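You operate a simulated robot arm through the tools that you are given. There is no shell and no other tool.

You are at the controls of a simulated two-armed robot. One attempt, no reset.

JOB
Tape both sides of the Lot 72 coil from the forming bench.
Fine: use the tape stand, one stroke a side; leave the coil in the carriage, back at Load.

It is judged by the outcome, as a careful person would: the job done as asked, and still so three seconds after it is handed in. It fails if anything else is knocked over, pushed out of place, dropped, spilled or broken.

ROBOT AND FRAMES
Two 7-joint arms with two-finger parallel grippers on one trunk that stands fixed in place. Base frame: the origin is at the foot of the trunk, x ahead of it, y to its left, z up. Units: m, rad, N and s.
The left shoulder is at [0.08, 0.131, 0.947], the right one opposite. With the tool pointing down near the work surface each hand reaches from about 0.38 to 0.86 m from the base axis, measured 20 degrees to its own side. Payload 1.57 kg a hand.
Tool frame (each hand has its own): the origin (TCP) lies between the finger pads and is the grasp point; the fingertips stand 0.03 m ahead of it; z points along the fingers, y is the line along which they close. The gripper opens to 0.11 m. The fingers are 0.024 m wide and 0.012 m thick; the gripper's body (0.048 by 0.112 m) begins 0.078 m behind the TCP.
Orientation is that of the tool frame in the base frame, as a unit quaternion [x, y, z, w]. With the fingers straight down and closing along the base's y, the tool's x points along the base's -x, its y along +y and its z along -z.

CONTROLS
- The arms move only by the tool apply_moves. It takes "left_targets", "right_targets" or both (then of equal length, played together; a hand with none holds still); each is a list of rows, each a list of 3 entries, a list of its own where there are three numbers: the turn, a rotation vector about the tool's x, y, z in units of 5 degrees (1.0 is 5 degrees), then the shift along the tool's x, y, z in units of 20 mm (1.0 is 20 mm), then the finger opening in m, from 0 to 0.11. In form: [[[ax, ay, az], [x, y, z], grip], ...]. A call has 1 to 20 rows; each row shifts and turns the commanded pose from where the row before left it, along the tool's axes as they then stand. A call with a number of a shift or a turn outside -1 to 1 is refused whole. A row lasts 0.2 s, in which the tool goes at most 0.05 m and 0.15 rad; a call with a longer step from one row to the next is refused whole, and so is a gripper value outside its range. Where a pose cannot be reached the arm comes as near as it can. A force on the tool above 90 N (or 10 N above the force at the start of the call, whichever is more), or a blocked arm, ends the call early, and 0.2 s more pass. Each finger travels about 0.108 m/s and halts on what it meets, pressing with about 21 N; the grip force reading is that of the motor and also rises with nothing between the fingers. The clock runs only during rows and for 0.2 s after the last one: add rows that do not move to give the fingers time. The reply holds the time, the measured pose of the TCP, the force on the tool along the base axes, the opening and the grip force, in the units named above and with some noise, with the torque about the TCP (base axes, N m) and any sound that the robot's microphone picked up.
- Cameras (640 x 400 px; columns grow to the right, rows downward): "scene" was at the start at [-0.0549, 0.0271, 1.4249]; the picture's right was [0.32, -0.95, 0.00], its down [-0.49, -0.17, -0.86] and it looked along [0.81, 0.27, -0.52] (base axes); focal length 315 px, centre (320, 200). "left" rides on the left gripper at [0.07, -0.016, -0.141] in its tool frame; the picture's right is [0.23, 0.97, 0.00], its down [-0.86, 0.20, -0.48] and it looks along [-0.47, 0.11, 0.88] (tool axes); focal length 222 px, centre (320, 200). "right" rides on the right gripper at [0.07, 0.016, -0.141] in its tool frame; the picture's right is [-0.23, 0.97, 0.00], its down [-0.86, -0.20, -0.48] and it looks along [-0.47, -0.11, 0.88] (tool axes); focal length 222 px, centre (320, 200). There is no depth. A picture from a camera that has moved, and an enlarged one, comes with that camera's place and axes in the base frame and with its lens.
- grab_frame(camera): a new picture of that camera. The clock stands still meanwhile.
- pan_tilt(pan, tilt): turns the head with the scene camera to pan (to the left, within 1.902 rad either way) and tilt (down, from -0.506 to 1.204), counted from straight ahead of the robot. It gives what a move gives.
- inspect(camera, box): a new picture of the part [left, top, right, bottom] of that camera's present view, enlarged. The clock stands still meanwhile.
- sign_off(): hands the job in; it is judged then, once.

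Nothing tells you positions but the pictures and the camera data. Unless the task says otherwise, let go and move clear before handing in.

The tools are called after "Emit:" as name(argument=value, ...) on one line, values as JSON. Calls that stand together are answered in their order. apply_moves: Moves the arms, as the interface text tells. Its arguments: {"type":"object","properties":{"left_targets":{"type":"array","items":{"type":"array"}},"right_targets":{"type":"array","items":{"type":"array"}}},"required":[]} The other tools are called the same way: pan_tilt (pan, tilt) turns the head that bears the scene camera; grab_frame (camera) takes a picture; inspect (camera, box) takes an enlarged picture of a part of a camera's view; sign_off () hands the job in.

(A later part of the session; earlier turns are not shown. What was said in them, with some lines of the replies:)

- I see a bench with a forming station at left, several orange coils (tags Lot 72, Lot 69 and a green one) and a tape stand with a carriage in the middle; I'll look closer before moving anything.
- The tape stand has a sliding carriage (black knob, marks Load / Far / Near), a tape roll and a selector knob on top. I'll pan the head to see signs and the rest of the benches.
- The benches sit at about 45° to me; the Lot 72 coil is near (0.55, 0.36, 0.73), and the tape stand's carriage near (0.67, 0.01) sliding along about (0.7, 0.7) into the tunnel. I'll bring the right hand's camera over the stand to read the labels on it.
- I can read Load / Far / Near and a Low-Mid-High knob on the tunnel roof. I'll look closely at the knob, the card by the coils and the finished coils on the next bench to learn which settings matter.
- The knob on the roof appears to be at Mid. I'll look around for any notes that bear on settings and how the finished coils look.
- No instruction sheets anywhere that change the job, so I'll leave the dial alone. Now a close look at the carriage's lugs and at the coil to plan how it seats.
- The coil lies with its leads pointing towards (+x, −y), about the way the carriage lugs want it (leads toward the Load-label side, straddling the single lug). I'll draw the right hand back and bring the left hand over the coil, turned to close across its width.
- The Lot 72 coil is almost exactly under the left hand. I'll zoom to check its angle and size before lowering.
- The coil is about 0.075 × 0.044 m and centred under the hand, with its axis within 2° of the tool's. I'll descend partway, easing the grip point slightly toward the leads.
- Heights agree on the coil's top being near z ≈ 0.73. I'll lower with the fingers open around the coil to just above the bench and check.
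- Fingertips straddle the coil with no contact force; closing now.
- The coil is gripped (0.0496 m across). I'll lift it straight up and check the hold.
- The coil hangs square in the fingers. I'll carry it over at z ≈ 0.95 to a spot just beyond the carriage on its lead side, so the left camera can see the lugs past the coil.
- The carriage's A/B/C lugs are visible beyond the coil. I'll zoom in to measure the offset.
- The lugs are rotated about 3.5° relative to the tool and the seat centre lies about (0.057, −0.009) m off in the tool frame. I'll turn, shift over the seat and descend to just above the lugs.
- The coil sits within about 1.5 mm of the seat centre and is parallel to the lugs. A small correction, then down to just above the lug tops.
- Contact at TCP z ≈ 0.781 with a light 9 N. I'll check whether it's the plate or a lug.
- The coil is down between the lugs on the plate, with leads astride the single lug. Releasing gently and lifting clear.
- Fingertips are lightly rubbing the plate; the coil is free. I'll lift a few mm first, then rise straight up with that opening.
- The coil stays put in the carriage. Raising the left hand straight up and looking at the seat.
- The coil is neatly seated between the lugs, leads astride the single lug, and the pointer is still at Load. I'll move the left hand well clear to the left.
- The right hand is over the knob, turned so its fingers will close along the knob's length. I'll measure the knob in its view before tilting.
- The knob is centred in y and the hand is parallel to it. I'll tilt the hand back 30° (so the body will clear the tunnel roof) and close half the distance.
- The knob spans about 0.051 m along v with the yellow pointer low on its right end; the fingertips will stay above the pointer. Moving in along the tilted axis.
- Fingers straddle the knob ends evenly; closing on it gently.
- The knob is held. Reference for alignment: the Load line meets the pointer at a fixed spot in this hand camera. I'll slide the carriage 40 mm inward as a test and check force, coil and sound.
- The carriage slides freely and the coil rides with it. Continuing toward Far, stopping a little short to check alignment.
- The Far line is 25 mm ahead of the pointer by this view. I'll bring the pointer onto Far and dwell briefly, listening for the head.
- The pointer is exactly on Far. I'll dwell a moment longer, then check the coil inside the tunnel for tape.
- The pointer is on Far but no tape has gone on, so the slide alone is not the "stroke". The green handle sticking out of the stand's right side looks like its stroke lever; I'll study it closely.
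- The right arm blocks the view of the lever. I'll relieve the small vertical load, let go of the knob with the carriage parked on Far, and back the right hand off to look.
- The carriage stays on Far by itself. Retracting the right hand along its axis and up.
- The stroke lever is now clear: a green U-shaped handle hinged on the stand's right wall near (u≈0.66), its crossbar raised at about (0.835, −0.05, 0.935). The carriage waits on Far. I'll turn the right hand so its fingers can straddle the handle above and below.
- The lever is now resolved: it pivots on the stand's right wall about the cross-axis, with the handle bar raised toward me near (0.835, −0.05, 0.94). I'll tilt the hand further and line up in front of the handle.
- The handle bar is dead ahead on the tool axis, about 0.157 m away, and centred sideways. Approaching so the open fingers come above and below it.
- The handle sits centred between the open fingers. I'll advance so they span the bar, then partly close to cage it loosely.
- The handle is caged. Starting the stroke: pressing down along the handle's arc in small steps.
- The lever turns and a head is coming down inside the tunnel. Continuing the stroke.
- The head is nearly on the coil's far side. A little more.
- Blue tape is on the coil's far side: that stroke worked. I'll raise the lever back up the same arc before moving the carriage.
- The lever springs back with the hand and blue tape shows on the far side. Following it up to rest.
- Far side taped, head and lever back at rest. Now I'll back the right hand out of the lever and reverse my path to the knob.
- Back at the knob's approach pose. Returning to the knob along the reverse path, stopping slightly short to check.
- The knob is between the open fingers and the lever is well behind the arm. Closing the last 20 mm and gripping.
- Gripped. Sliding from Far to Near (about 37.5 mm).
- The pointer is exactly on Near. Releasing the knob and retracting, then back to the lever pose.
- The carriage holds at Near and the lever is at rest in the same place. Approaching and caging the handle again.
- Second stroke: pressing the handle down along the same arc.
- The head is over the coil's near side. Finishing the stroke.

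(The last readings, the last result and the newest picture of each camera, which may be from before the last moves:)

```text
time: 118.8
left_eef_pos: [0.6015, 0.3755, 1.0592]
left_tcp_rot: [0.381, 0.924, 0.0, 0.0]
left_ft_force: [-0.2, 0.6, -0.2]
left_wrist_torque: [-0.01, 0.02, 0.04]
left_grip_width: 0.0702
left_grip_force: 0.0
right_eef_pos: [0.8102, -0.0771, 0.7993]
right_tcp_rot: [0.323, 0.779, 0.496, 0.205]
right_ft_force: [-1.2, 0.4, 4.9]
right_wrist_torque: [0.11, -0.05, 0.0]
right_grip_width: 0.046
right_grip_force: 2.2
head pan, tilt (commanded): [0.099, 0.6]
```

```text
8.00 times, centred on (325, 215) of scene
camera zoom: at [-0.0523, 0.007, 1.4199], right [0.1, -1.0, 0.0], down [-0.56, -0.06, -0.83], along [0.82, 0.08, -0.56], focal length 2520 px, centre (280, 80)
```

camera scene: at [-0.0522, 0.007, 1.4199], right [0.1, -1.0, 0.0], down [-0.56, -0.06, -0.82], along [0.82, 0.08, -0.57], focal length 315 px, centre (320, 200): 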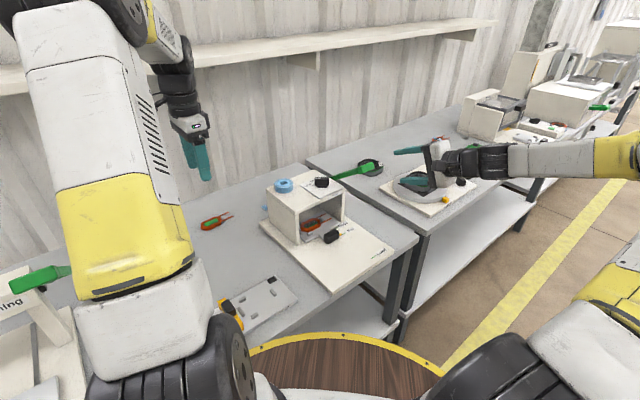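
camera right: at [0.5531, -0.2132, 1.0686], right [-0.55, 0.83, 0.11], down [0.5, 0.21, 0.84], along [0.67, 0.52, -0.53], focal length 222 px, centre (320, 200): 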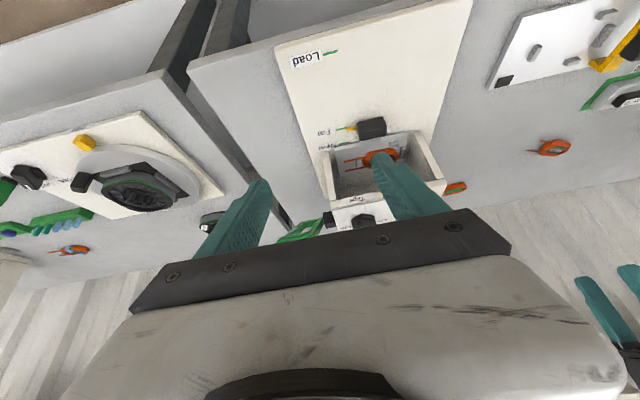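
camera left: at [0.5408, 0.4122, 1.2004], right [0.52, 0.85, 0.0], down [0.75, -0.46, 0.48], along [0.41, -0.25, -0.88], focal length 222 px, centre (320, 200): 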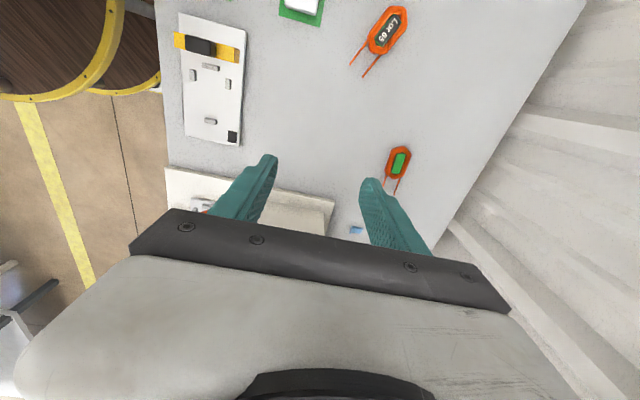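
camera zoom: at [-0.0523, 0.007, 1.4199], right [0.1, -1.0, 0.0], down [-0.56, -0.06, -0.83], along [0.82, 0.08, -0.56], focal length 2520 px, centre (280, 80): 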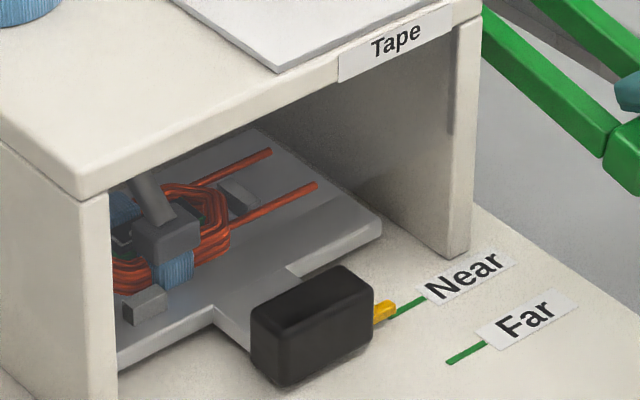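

Blue tape now wraps the near side too. Raising the lever back up along its arc in one go.

Emit:
apply_moves(right_targets=[[[0, 0, 0], [0, 0.2, -0.17], 0.042], [[0, 0, 0], [0, 0.25, -0.2], 0.042], [[0, 0, 0], [0, 0.3, -0.22], 0.042], [[0, 0, 0], [0, 0.35, -0.24], 0.042], [[0, 0, 0], [0, 0.38, -0.22], 0.042], [[0, 0, 0], [0, 0.4, -0.2], 0.042], [[0, 0, 0], [0, 0.4, -0.18], 0.042], [[0, 0, 0], [0, 0.4, -0.16], 0.042], [[0, 0, 0], [0, 0.4, -0.14], 0.042], [[0, 0, 0], [0, 0.4, -0.12], 0.042], [[0, 0, 0], [0, 0.45, -0.1], 0.042], [[0, 0, 0], [0, 0.45, -0.07], 0.042], [[0, 0, 0], [0, 0.45, -0.05], 0.042], [[0, 0, 0], [0, 0.4, -0.02], 0.042], [[0, 0, 0], [0, 0.4, 0], 0.042], [[0, 0, 0], [0, 0.5, 0.03], 0.042], [[0, 0, 0], [0, 0.5, 0.06], 0.042], [[0, 0, 0], [0, 0.4, 0.05], 0.042], [[0, 0, 0], [0, 0.3, 0], 0.042], [[0, 0, 0], [0, 0, 0], 0.042]])

Emit:
inspect(camera="scene", box=[290, 140, 430, 240])

Emit:
inspect(camera="right", box=[240, 90, 420, 230])

Emit:
inspect(camera="scene", box=[290, 190, 360, 240])

```text
time: 123.0
left_eef_pos: [0.6021, 0.3759, 1.0593]
left_tcp_rot: [0.381, 0.925, 0.001, 0.0]
left_ft_force: [0.4, -0.3, 0.3]
left_wrist_torque: [0.0, 0.03, 0.0]
left_grip_width: 0.0697
left_grip_force: 0.1
right_eef_pos: [0.8286, -0.0591, 0.9471]
right_tcp_rot: [0.322, 0.779, 0.497, 0.206]
right_ft_force: [-0.1, 0.2, 0.0]
right_wrist_torque: [-0.01, 0.01, 0.02]
right_grip_width: 0.0423
right_grip_force: 0.1
head pan, tilt (commanded): [0.099, 0.6]
```

```text
4.00 times, centred on (360, 190) of scene
camera zoom: at [-0.0521, 0.007, 1.4199], right [0.1, -1.0, 0.0], down [-0.56, -0.06, -0.82], along [0.82, 0.08, -0.57], focal length 1260 px, centre (160, 240)
```

zoom: 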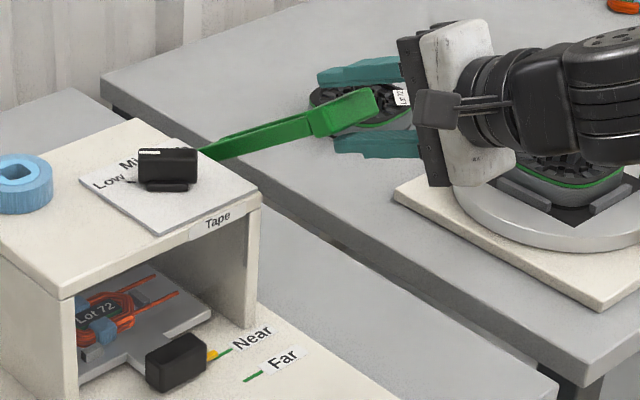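

```text
2.86 times, centred on (330, 160) of right
camera zoom: at [0.6941, -0.0957, 1.0214], right [0.45, 0.13, 0.88], down [0.24, -0.97, 0.02], along [0.86, 0.2, -0.47], focal length 635 px, centre (291, 314)
```

zoom: 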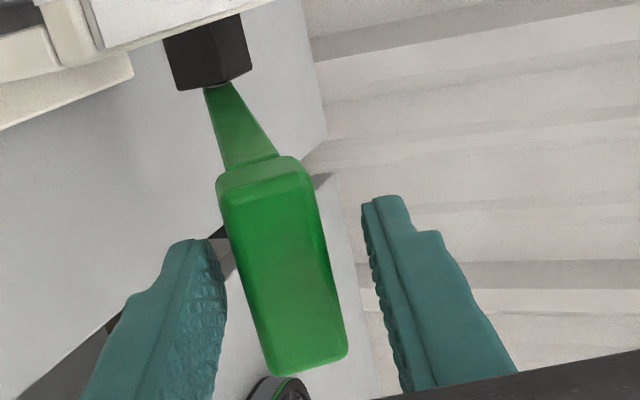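

```text
8.00 times, centred on (325, 215) of scene
camera zoom: at [-0.0521, 0.007, 1.4199], right [0.1, -1.0, 0.0], down [-0.56, -0.06, -0.82], along [0.82, 0.08, -0.57], focal length 2520 px, centre (280, 80)
```

zoom: 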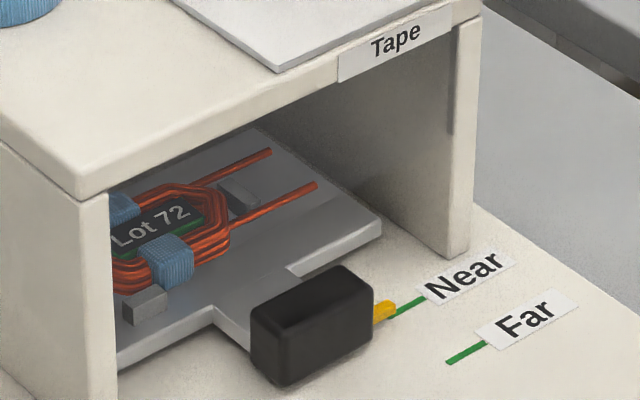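

Both sides are taped and the lever is back at rest. Now I'll go back for the knob at Near to bring the carriage to Load.

Emit:
apply_moves(right_targets=[[[0, 0, 0], [0, 0, 0], 0.055], [[0, 0, 0], [0, 0, 0], 0.07], [[0, 0, 0], [0, 0, -0.5], 0.07], [[0, 0, 0], [0, 0, -1], 0.07], [[0, 0, 0], [0, 0, -1], 0.07], [[0, 0, 0], [0, 0, -1], 0.07], [[0, 0, 0], [0, 0, -1], 0.07], [[0, 0, 0], [0, 0, -1], 0.07], [[0, 0, 0], [0, 0, -1], 0.07], [[0, 0, 0], [0.04, 0, -0.8], 0.07], [[0, 0, 0], [0.85, -0.52, -0.3], 0.07], [[0, 0, 0], [0.85, -0.52, -0.3], 0.07], [[0, 0, 0], [0.85, -0.52, -0.3], 0.07], [[0, 0, 0], [0.85, -0.52, -0.3], 0.07], [[0, 0, 0], [0, 0, 0], 0.07]])

Emit:
apply_moves(right_targets=[[[1, 0, 0], [0, 0, 0], 0.07], [[1, 0, 0], [0, 0, 0], 0.07], [[1, 0, 0], [0, 0, 0], 0.07], [[1, 0, 0], [0, 0, 0], 0.07], [[1, 0, 0], [0, 0, 0], 0.07], [[1, 0, 0], [0, 0, 0], 0.07], [[1, 0, 0], [0, 0, 0], 0.075], [[0, 0, -1], [0, 0, 0], 0.08], [[0, 0, -1], [0, 0, 0], 0.085], [[0, 0, -1], [0, 0, 0], 0.085], [[0, 0, -1], [0, 0, 0], 0.085], [[0, 0, -1], [0, 0, 0], 0.085], [[0, 0, -1], [0, 0, 0], 0.085], [[0, 0, -1], [0, 0, 0], 0.085], [[0, 0, -1], [0, 0, 0], 0.085], [[0, 0, -1], [0, 0, 0], 0.085], [[0, 0, -1], [0, 0, 0], 0.085], [[0, 0, -1], [0, 0, 0], 0.085], [[0, 0, -1], [0, 0, 0], 0.085], [[0, 0, -1], [0, 0, 0], 0.085]])

Emit:
apply_moves(right_targets=[[[0, 0, -1], [0, 0, 0], 0.085], [[0, 0, -1], [0, 0, 0], 0.085], [[0, 0, -1], [0, 0, 0], 0.085], [[0, 0, -1], [0, 0, 0], 0.085], [[0, 0, -1], [0, 0, 0], 0.085], [[0, 0, 0], [0, 0, 1], 0.085], [[0, 0, 0], [0, 1, 1], 0.085], [[0, 0, 0], [0, 1, 1], 0.085], [[0, 0, 0], [-0.5, 1, 1], 0.085], [[0, 0, 0], [-0.5, 1, 1], 0.085], [[0, 0, 0], [-0.5, 0.5, 1], 0.085], [[0, 0, 0], [-0.815, 0, 0.468], 0.085], [[0, 0, 0], [-0.815, 0, 0.468], 0.085], [[0, 0, 0], [0, 0, 1], 0.085], [[0, 0, 0], [0, 0, 1], 0.085], [[0, 0, 0], [0, 0, 1], 0.085], [[0, 0, 0], [0, 0, 0.5], 0.085], [[0, 0, 0], [0, 0, 0], 0.085]])

Emit:
inspect(camera="right", box=[230, 110, 420, 240])

Emit:
inspect(camera="scene", box=[260, 140, 420, 260])

```text
time: 126.2
left_eef_pos: [0.6014, 0.3752, 1.0591]
left_tcp_rot: [0.38, 0.925, -0.001, 0.0]
left_ft_force: [0.8, 0.0, -0.5]
left_wrist_torque: [0.01, 0.0, 0.01]
left_grip_width: 0.0702
left_grip_force: 0.1
right_eef_pos: [0.6604, -0.1317, 0.9819]
right_tcp_rot: [0.323, 0.779, 0.496, 0.206]
right_ft_force: [-0.4, -0.2, 0.3]
right_wrist_torque: [-0.02, 0.0, 0.02]
right_grip_width: 0.0697
right_grip_force: 0.1
head pan, tilt (commanded): [0.099, 0.6]
```

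```text
time: 130.3
left_eef_pos: [0.6022, 0.3754, 1.0584]
left_tcp_rot: [0.381, 0.924, 0.0, 0.0]
left_ft_force: [0.2, -0.1, 0.8]
left_wrist_torque: [-0.01, 0.01, 0.03]
left_grip_width: 0.07
left_grip_force: 0.1
right_eef_pos: [0.6581, -0.13, 0.9826]
right_tcp_rot: [-0.168, 0.951, 0.149, 0.213]
right_ft_force: [0.4, 1.0, 0.2]
right_wrist_torque: [0.03, 0.0, -0.02]
right_grip_width: 0.0848
right_grip_force: 0.1
head pan, tilt (commanded): [0.099, 0.6]
```

```text
time: 134.2
left_eef_pos: [0.6024, 0.376, 1.0582]
left_tcp_rot: [0.381, 0.925, 0.0, -0.001]
left_ft_force: [-0.5, 0.1, -0.2]
left_wrist_torque: [0.0, -0.01, 0.01]
left_grip_width: 0.0701
left_grip_force: 0.1
right_eef_pos: [0.7067, 0.045, 0.8332]
right_tcp_rot: [-0.37, 0.892, 0.099, 0.239]
right_ft_force: [-0.4, -0.6, -0.1]
right_wrist_torque: [0.01, 0.01, 0.01]
right_grip_width: 0.0848
right_grip_force: 0.1
head pan, tilt (commanded): [0.099, 0.6]
```

```text
3.08 times, centred on (325, 175) of right
camera zoom: at [0.6029, -0.0372, 0.92], right [-0.55, 0.83, 0.11], down [0.5, 0.21, 0.84], along [0.67, 0.52, -0.53], focal length 684 px, centre (305, 277)
```

zoom: 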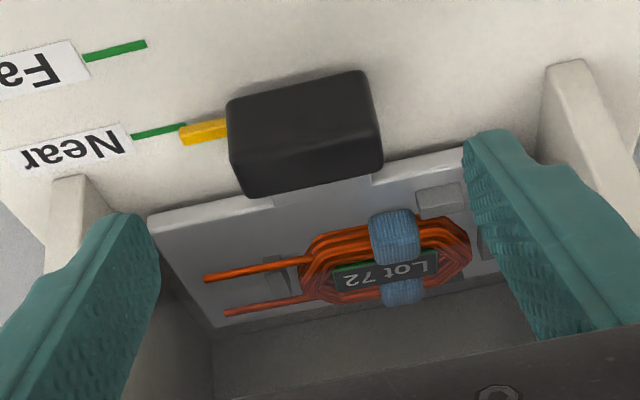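

```text
3.33 times, centred on (340, 200) of scene
camera zoom: at [-0.0521, 0.007, 1.4199], right [0.1, -1.0, 0.0], down [-0.56, -0.06, -0.82], along [0.82, 0.08, -0.57], focal length 1050 px, centre (253, 200)
```

zoom: 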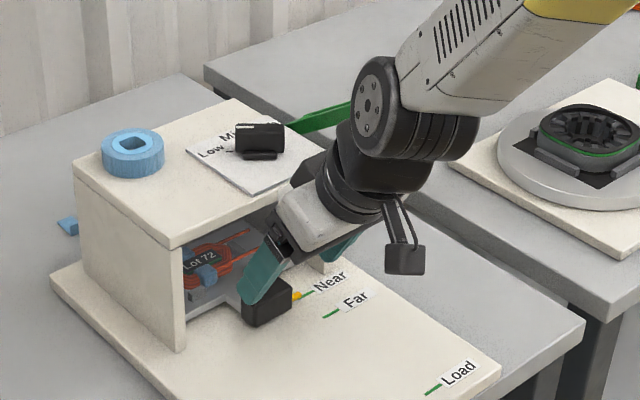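

Both blue bands are plain to see. Closing in on the knob and gripping it.

Emit:
apply_moves(right_targets=[[[0, 0, 0], [0, 0, 1], 0.085], [[0, 0, 0], [0, 0, 1], 0.085], [[0, 0, 0], [0, 0, 0.6], 0.085], [[0, 0, 0], [0, 0, 0.4], 0.085], [[0, 0, 0], [0, 0, 0], 0.085], [[0, 0, 0], [0, 0, 0], 0.07], [[0, 0, 0], [0, 0, 0], 0.06], [[0, 0, 0], [0, 0, 0], 0.055], [[0, 0, 0], [0, 0, 0], 0.05], [[0, 0, 0], [0, 0, 0], 0.045], [[0, 0, 0], [0, 0, 0], 0.04], [[0, 0, 0], [0, 0, 0], 0.035]])

Emit:
inspect(camera="right", box=[230, 110, 420, 240])

```text
time: 136.8
left_eef_pos: [0.6014, 0.3753, 1.0591]
left_tcp_rot: [0.38, 0.925, 0.0, 0.001]
left_ft_force: [-0.5, 0.2, 0.6]
left_wrist_torque: [-0.01, 0.01, 0.0]
left_grip_width: 0.0699
left_grip_force: 0.0
right_eef_pos: [0.7293, 0.067, 0.7801]
right_tcp_rot: [-0.37, 0.893, 0.099, 0.238]
right_ft_force: [-9.6, 6.6, 1.6]
right_wrist_torque: [0.16, 0.66, 0.22]
right_grip_width: 0.0499
right_grip_force: 45.2
head pan, tilt (commanded): [0.099, 0.6]
```

```text
3.08 times, centred on (325, 175) of right
camera zoom: at [0.6249, -0.0153, 0.8683], right [-0.55, 0.83, 0.11], down [0.5, 0.21, 0.84], along [0.67, 0.52, -0.53], focal length 684 px, centre (305, 277)
```

zoom: 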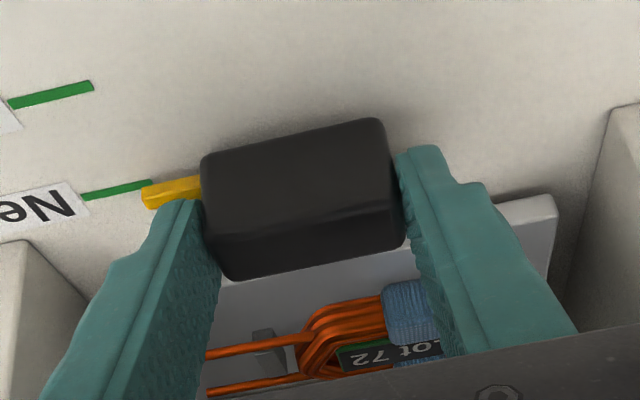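

Gripped. Drawing the carriage back toward Load, stopping short to check.

Emit:
apply_moves(right_targets=[[[0, 0, 0], [0.26, 0.03, -0.149], 0.035], [[0, 0, 0], [0.434, 0.02, -0.249], 0.035], [[0, 0, 0], [0.52, 0, -0.299], 0.035], [[0, 0, 0], [0.52, 0, -0.299], 0.035], [[0, 0, 0], [0.52, 0, -0.299], 0.035], [[0, 0, 0], [0.52, 0, -0.299], 0.035], [[0, 0, 0], [0.52, 0, -0.299], 0.035], [[0, 0, 0], [0.52, 0, -0.299], 0.035], [[0, 0, 0], [0.52, 0, -0.299], 0.035], [[0, 0, 0], [0.52, 0, -0.299], 0.035], [[0, 0, 0], [0.52, 0, -0.299], 0.035], [[0, 0, 0], [0.52, 0, -0.299], 0.035], [[0, 0, 0], [0.434, 0, -0.249], 0.035], [[0, 0, 0], [0.26, 0, -0.149], 0.035], [[0, 0, 0], [0, 0, 0], 0.035]])

Emit:
inspect(camera="right", box=[230, 110, 420, 240])

Emit:
inspect(camera="scene", box=[260, 140, 420, 260])

```text
time: 139.9
left_eef_pos: [0.6029, 0.3742, 1.0575]
left_tcp_rot: [0.382, 0.924, 0.001, -0.001]
left_ft_force: [0.2, 1.2, 0.5]
left_wrist_torque: [-0.01, 0.02, 0.01]
left_grip_width: 0.0701
left_grip_force: 0.0
right_eef_pos: [0.6168, -0.0452, 0.7751]
right_tcp_rot: [-0.37, 0.894, 0.1, 0.233]
right_ft_force: [8.2, -11.5, -33.5]
right_wrist_torque: [-1.23, -0.6, 0.42]
right_grip_width: 0.0498
right_grip_force: 44.8
head pan, tilt (commanded): [0.099, 0.6]
```

```text
3.08 times, centred on (325, 175) of right
camera zoom: at [0.5137, -0.126, 0.8631], right [-0.55, 0.83, 0.12], down [0.5, 0.22, 0.84], along [0.67, 0.52, -0.54], focal length 684 px, centre (305, 277)
```

zoom: 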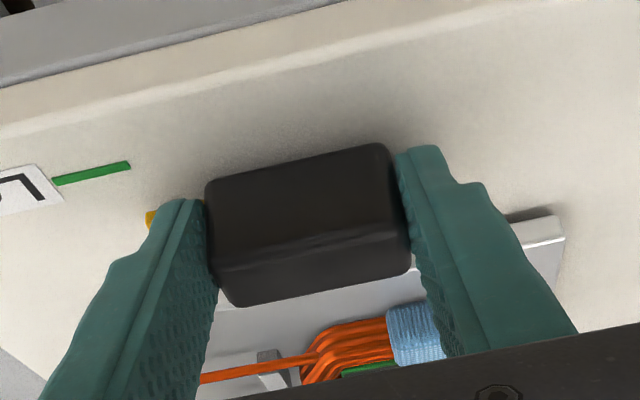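

```text
3.33 times, centred on (340, 200) of scene
camera zoom: at [-0.0508, 0.0065, 1.42], right [0.1, -1.0, 0.0], down [-0.56, -0.06, -0.82], along [0.82, 0.08, -0.57], focal length 1050 px, centre (253, 200)
```

zoom: 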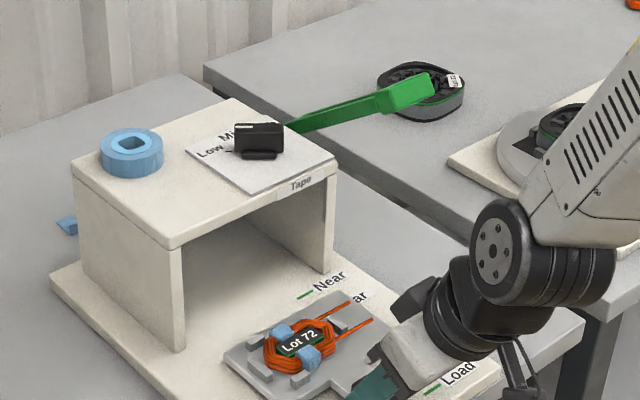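

A vertical load has built up in the grip (about 33 N), with the carriage about 15 mm short of Load. I'll let go here, re-seat the grip cleanly and then finish the slide.

Emit:
apply_moves(right_targets=[[[0, 0, 0], [0, 0, 0], 0.052], [[0, 0, 0], [0, 0, 0], 0.06], [[0, 0, 0], [0, 0, 0], 0.07], [[0, 0, 0], [0, 0, 0], 0.085], [[0, 0, 0], [0, 0, 0], 0.085]])

Emit:
inspect(camera="right", box=[230, 110, 420, 240])

Emit:
inspect(camera="scene", box=[310, 190, 430, 270])

```text
time: 141.2
left_eef_pos: [0.6016, 0.3755, 1.0583]
left_tcp_rot: [0.38, 0.925, 0.0, 0.001]
left_ft_force: [0.9, 0.7, -0.3]
left_wrist_torque: [-0.04, -0.02, 0.02]
left_grip_width: 0.0701
left_grip_force: 0.0
right_eef_pos: [0.6185, -0.0403, 0.7782]
right_tcp_rot: [-0.37, 0.892, 0.1, 0.239]
right_ft_force: [-0.3, 1.0, -0.1]
right_wrist_torque: [-0.01, -0.02, 0.0]
right_grip_width: 0.0847
right_grip_force: 0.1
head pan, tilt (commanded): [0.099, 0.6]
```

```text
3.08 times, centred on (325, 175) of right
camera zoom: at [0.5149, -0.1228, 0.8657], right [-0.55, 0.83, 0.11], down [0.5, 0.21, 0.84], along [0.67, 0.52, -0.53], focal length 684 px, centre (305, 277)
```

zoom: 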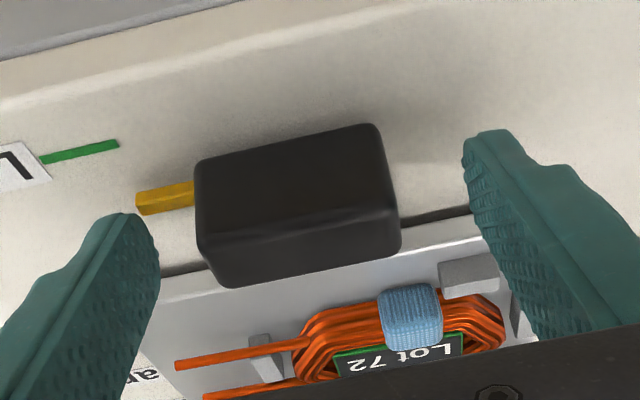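

```text
5.00 times, centred on (370, 230) of scene
camera zoom: at [-0.0521, 0.007, 1.4199], right [0.1, -1.0, 0.0], down [-0.56, -0.06, -0.82], along [0.82, 0.08, -0.57], focal length 1575 px, centre (70, 50)
```

zoom: 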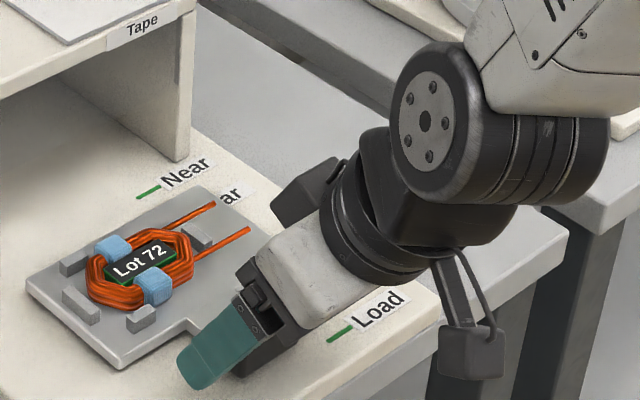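

Remaining distance to Load is about 18 mm. Re-centering, re-gripping, and finishing the slide.

Emit:
apply_moves(right_targets=[[[0, 0, 0], [-0.05, -0.12, -0.087], 0.085], [[0, 0, 0], [0, 0, 0], 0.085], [[0, 0, 0], [0, 0, 0], 0.07], [[0, 0, 0], [0, 0, 0], 0.06], [[0, 0, 0], [0, 0, 0], 0.055], [[0, 0, 0], [0, 0, 0], 0.05], [[0, 0, 0], [0, 0, 0], 0.045], [[0, 0, 0], [0, 0, 0], 0.04], [[0, 0, 0], [0, 0, 0], 0.037]])

Emit:
apply_moves(right_targets=[[[0, 0, 0], [0.2, 0, -0.115], 0.037], [[0, 0, 0], [0.3, 0, -0.172], 0.037], [[0, 0, 0], [0.2, 0, -0.115], 0.037], [[0, 0, 0], [0.085, 0, -0.049], 0.037], [[0, 0, 0], [0, 0, 0], 0.037]])

Emit:
inspect(camera="right", box=[230, 110, 420, 240])

```text
time: 143.2
left_eef_pos: [0.6017, 0.3757, 1.0583]
left_tcp_rot: [0.38, 0.925, 0.001, 0.0]
left_ft_force: [0.4, -1.1, -0.1]
left_wrist_torque: [-0.01, 0.0, -0.02]
left_grip_width: 0.07
left_grip_force: 0.2
right_eef_pos: [0.6209, -0.0401, 0.7798]
right_tcp_rot: [-0.37, 0.892, 0.099, 0.239]
right_ft_force: [-4.7, 4.3, 2.0]
right_wrist_torque: [0.33, 0.25, 0.12]
right_grip_width: 0.0499
right_grip_force: 45.1
head pan, tilt (commanded): [0.099, 0.6]
```

```text
time: 144.3
left_eef_pos: [0.6022, 0.3764, 1.0583]
left_tcp_rot: [0.38, 0.925, 0.0, -0.001]
left_ft_force: [-0.3, -0.2, -0.2]
left_wrist_torque: [0.01, 0.01, 0.01]
left_grip_width: 0.0702
left_grip_force: 0.0
right_eef_pos: [0.6078, -0.0543, 0.782]
right_tcp_rot: [-0.37, 0.893, 0.099, 0.238]
right_ft_force: [-0.5, 13.6, -22.6]
right_wrist_torque: [-0.63, 0.34, -0.11]
right_grip_width: 0.0499
right_grip_force: 45.2
head pan, tilt (commanded): [0.099, 0.6]
```

```text
3.08 times, centred on (325, 175) of right
camera zoom: at [0.5036, -0.1365, 0.8682], right [-0.55, 0.83, 0.11], down [0.5, 0.21, 0.84], along [0.67, 0.52, -0.53], focal length 684 px, centre (305, 277)
```

zoom: 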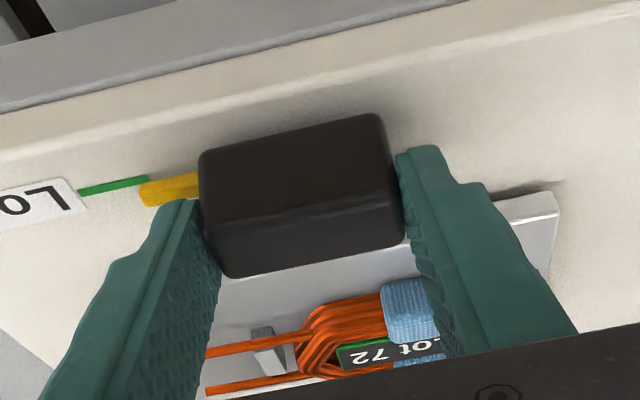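

The pointer is back on Load, matching the starting picture. Releasing the knob and checking that nothing shifts.

Emit:
apply_moves(right_targets=[[[0, 0, 0], [0, 0, 0], 0.052], [[0, 0, 0], [0, 0, 0], 0.06], [[0, 0, 0], [0, 0, 0], 0.07], [[0, 0, 0], [0, 0, 0], 0.085], [[0, 0, 0], [0, 0, 0], 0.085]])

Emit:
inspect(camera="right", box=[230, 110, 420, 240])

```text
time: 145.6
left_eef_pos: [0.6013, 0.3746, 1.0587]
left_tcp_rot: [0.381, 0.925, 0.0, 0.0]
left_ft_force: [0.0, -0.1, -0.1]
left_wrist_torque: [0.0, 0.0, 0.04]
left_grip_width: 0.0697
left_grip_force: 0.1
right_eef_pos: [0.6063, -0.0546, 0.7818]
right_tcp_rot: [-0.369, 0.893, 0.099, 0.239]
right_ft_force: [-0.3, -0.8, 0.2]
right_wrist_torque: [0.03, 0.01, 0.0]
right_grip_width: 0.0847
right_grip_force: 0.2
head pan, tilt (commanded): [0.099, 0.6]
```

```text
3.08 times, centred on (325, 175) of right
camera zoom: at [0.5034, -0.1371, 0.8689], right [-0.55, 0.83, 0.11], down [0.5, 0.21, 0.84], along [0.67, 0.52, -0.53], focal length 684 px, centre (305, 277)
```

zoom: 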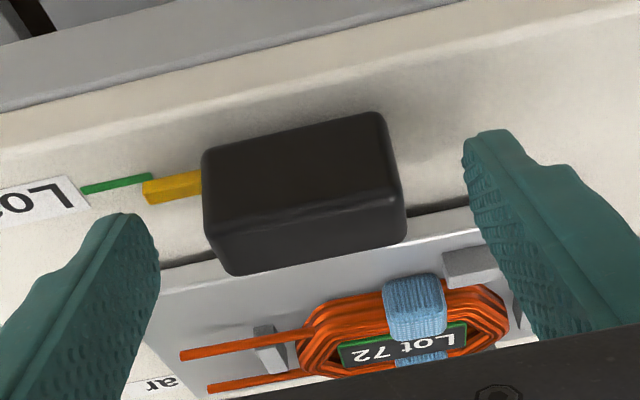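

Carriage rests on Load. Retracting the right hand and looking over the result.

Emit:
apply_moves(right_targets=[[[0, 0, 0], [0, 0, -0.5], 0.085], [[0, 0, 0], [0, 0, -1], 0.085], [[0, 0, 0], [0, 0, -1], 0.085], [[0, 0, 0], [0, 0, -1], 0.085], [[0, 0, 0], [0, 0, -1], 0.085], [[0, 0, 0], [0, 0, -1], 0.085], [[0, 0, 0], [0, 0, -1], 0.085], [[0, 0, 0], [0, -1, -1], 0.085], [[0, 0, 0], [0, -1, -1], 0.085], [[0, 0, 0], [0, -1, -1], 0.085], [[0, 0, 0], [0, -1, -1], 0.085], [[0, 0, 0], [0, -1, -1], 0.085], [[0, 0, 0], [0, 0, 0], 0.085]])

Emit:
grab_frame(camera="scene")

Emit:
inspect(camera="scene", box=[260, 160, 400, 280])

Emit:
inspect(camera="scene", box=[310, 210, 400, 280])

Emit:
grab_frame(camera="left")

Emit:
grab_frame(camera="right")

```text
time: 148.3
left_eef_pos: [0.6016, 0.3757, 1.0579]
left_tcp_rot: [0.381, 0.924, 0.001, 0.0]
left_ft_force: [0.4, -0.2, 0.3]
left_wrist_torque: [0.01, 0.0, -0.01]
left_grip_width: 0.07
left_grip_force: 0.0
right_eef_pos: [0.5958, -0.2074, 0.9808]
right_tcp_rot: [-0.37, 0.893, 0.099, 0.239]
right_ft_force: [-0.5, 0.1, 0.0]
right_wrist_torque: [-0.01, 0.02, -0.02]
right_grip_width: 0.0851
right_grip_force: 0.0
head pan, tilt (commanded): [0.099, 0.6]
```

```text
taken
camera scene: at [-0.0522, 0.007, 1.4199], right [0.1, -1.0, 0.0], down [-0.56, -0.06, -0.82], along [0.82, 0.08, -0.57], focal length 315 px, centre (320, 200)
```

scene: 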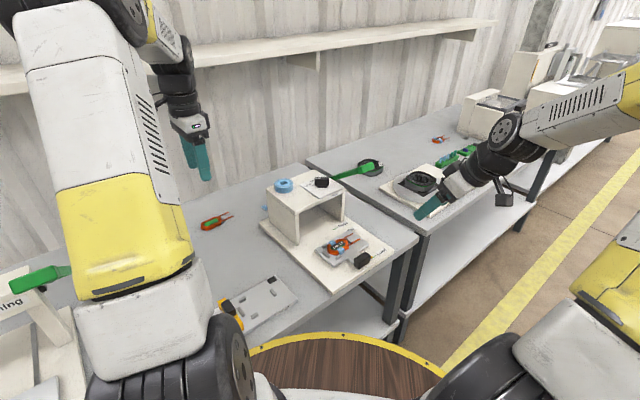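

```text
3.33 times, centred on (330, 220) of scene
camera zoom: at [-0.0522, 0.007, 1.4199], right [0.1, -1.0, 0.0], down [-0.56, -0.06, -0.82], along [0.82, 0.08, -0.57], focal length 1050 px, centre (287, 133)
```

zoom: 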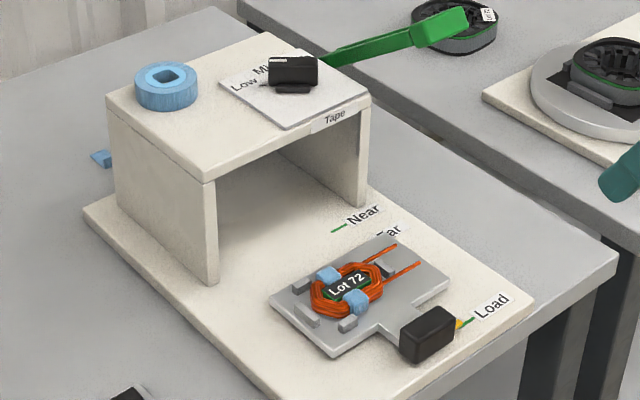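

```text
5.71 times, centred on (355, 245) of scene
camera zoom: at [-0.0522, 0.007, 1.4199], right [0.1, -1.0, 0.0], down [-0.56, -0.06, -0.82], along [0.82, 0.08, -0.57], focal length 1800 px, centre (120, -57)
```

zoom: 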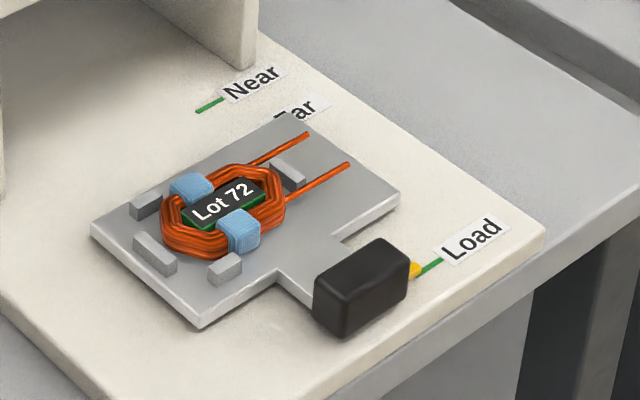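

```text
taken
camera left: at [0.5409, 0.4119, 1.2004], right [0.52, 0.85, 0.0], down [0.75, -0.46, 0.48], along [0.41, -0.25, -0.88], focal length 222 px, centre (320, 200)
```

left: 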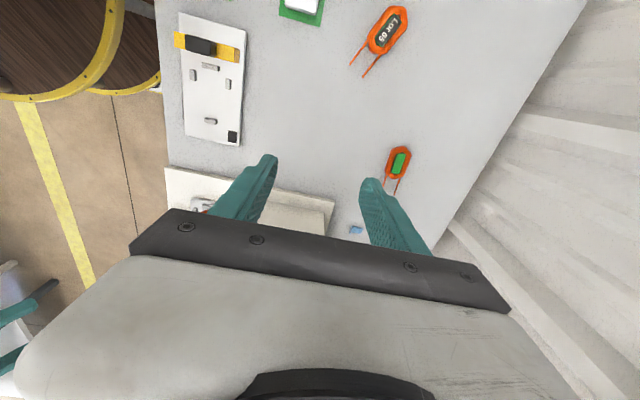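

```text
taken
camera right: at [0.4914, -0.2892, 1.0678], right [-0.55, 0.83, 0.11], down [0.5, 0.21, 0.84], along [0.67, 0.52, -0.53], focal length 222 px, centre (320, 200)
```

right: 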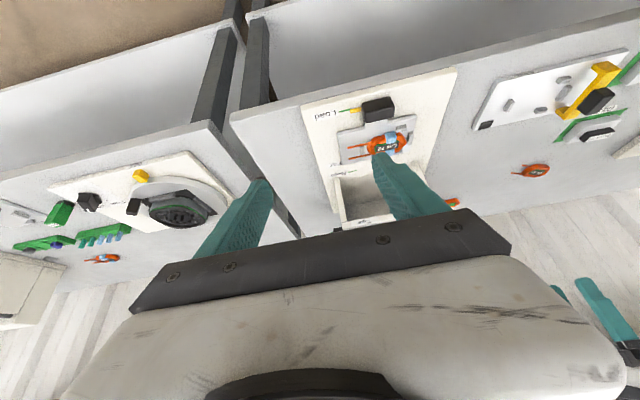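

The Lot 72 coil sits in the carriage at Load with a blue band on each side, the lever is at rest, both hands are clear and nothing else has moved. Handing the job in.

Emit:
sign_off()

```text
The job is handed in.
```

The Lot 72 coil has tape on both its far and near sides, one stroke each. It is sitting in the tape stand's carriage, back at Load.

- **Tape:** After each stroke I could see a blue band on that side of the coil.
- **Dial:** I left the Low/Mid/High dial on the stand at Mid, where I found it. The job didn't name a setting, and I saw no notes about one.
- **Final state:** The carriage pointer is on the Load line, the lever is back at rest, both hands are clear, and I saw nothing else moved.
- **Grip load:** While pulling the carriage back, a load of about 33 N built up in the grip. I let go, re-gripped and finished the slide. The final pictures showed the coil still seated and the carriage on the mark.
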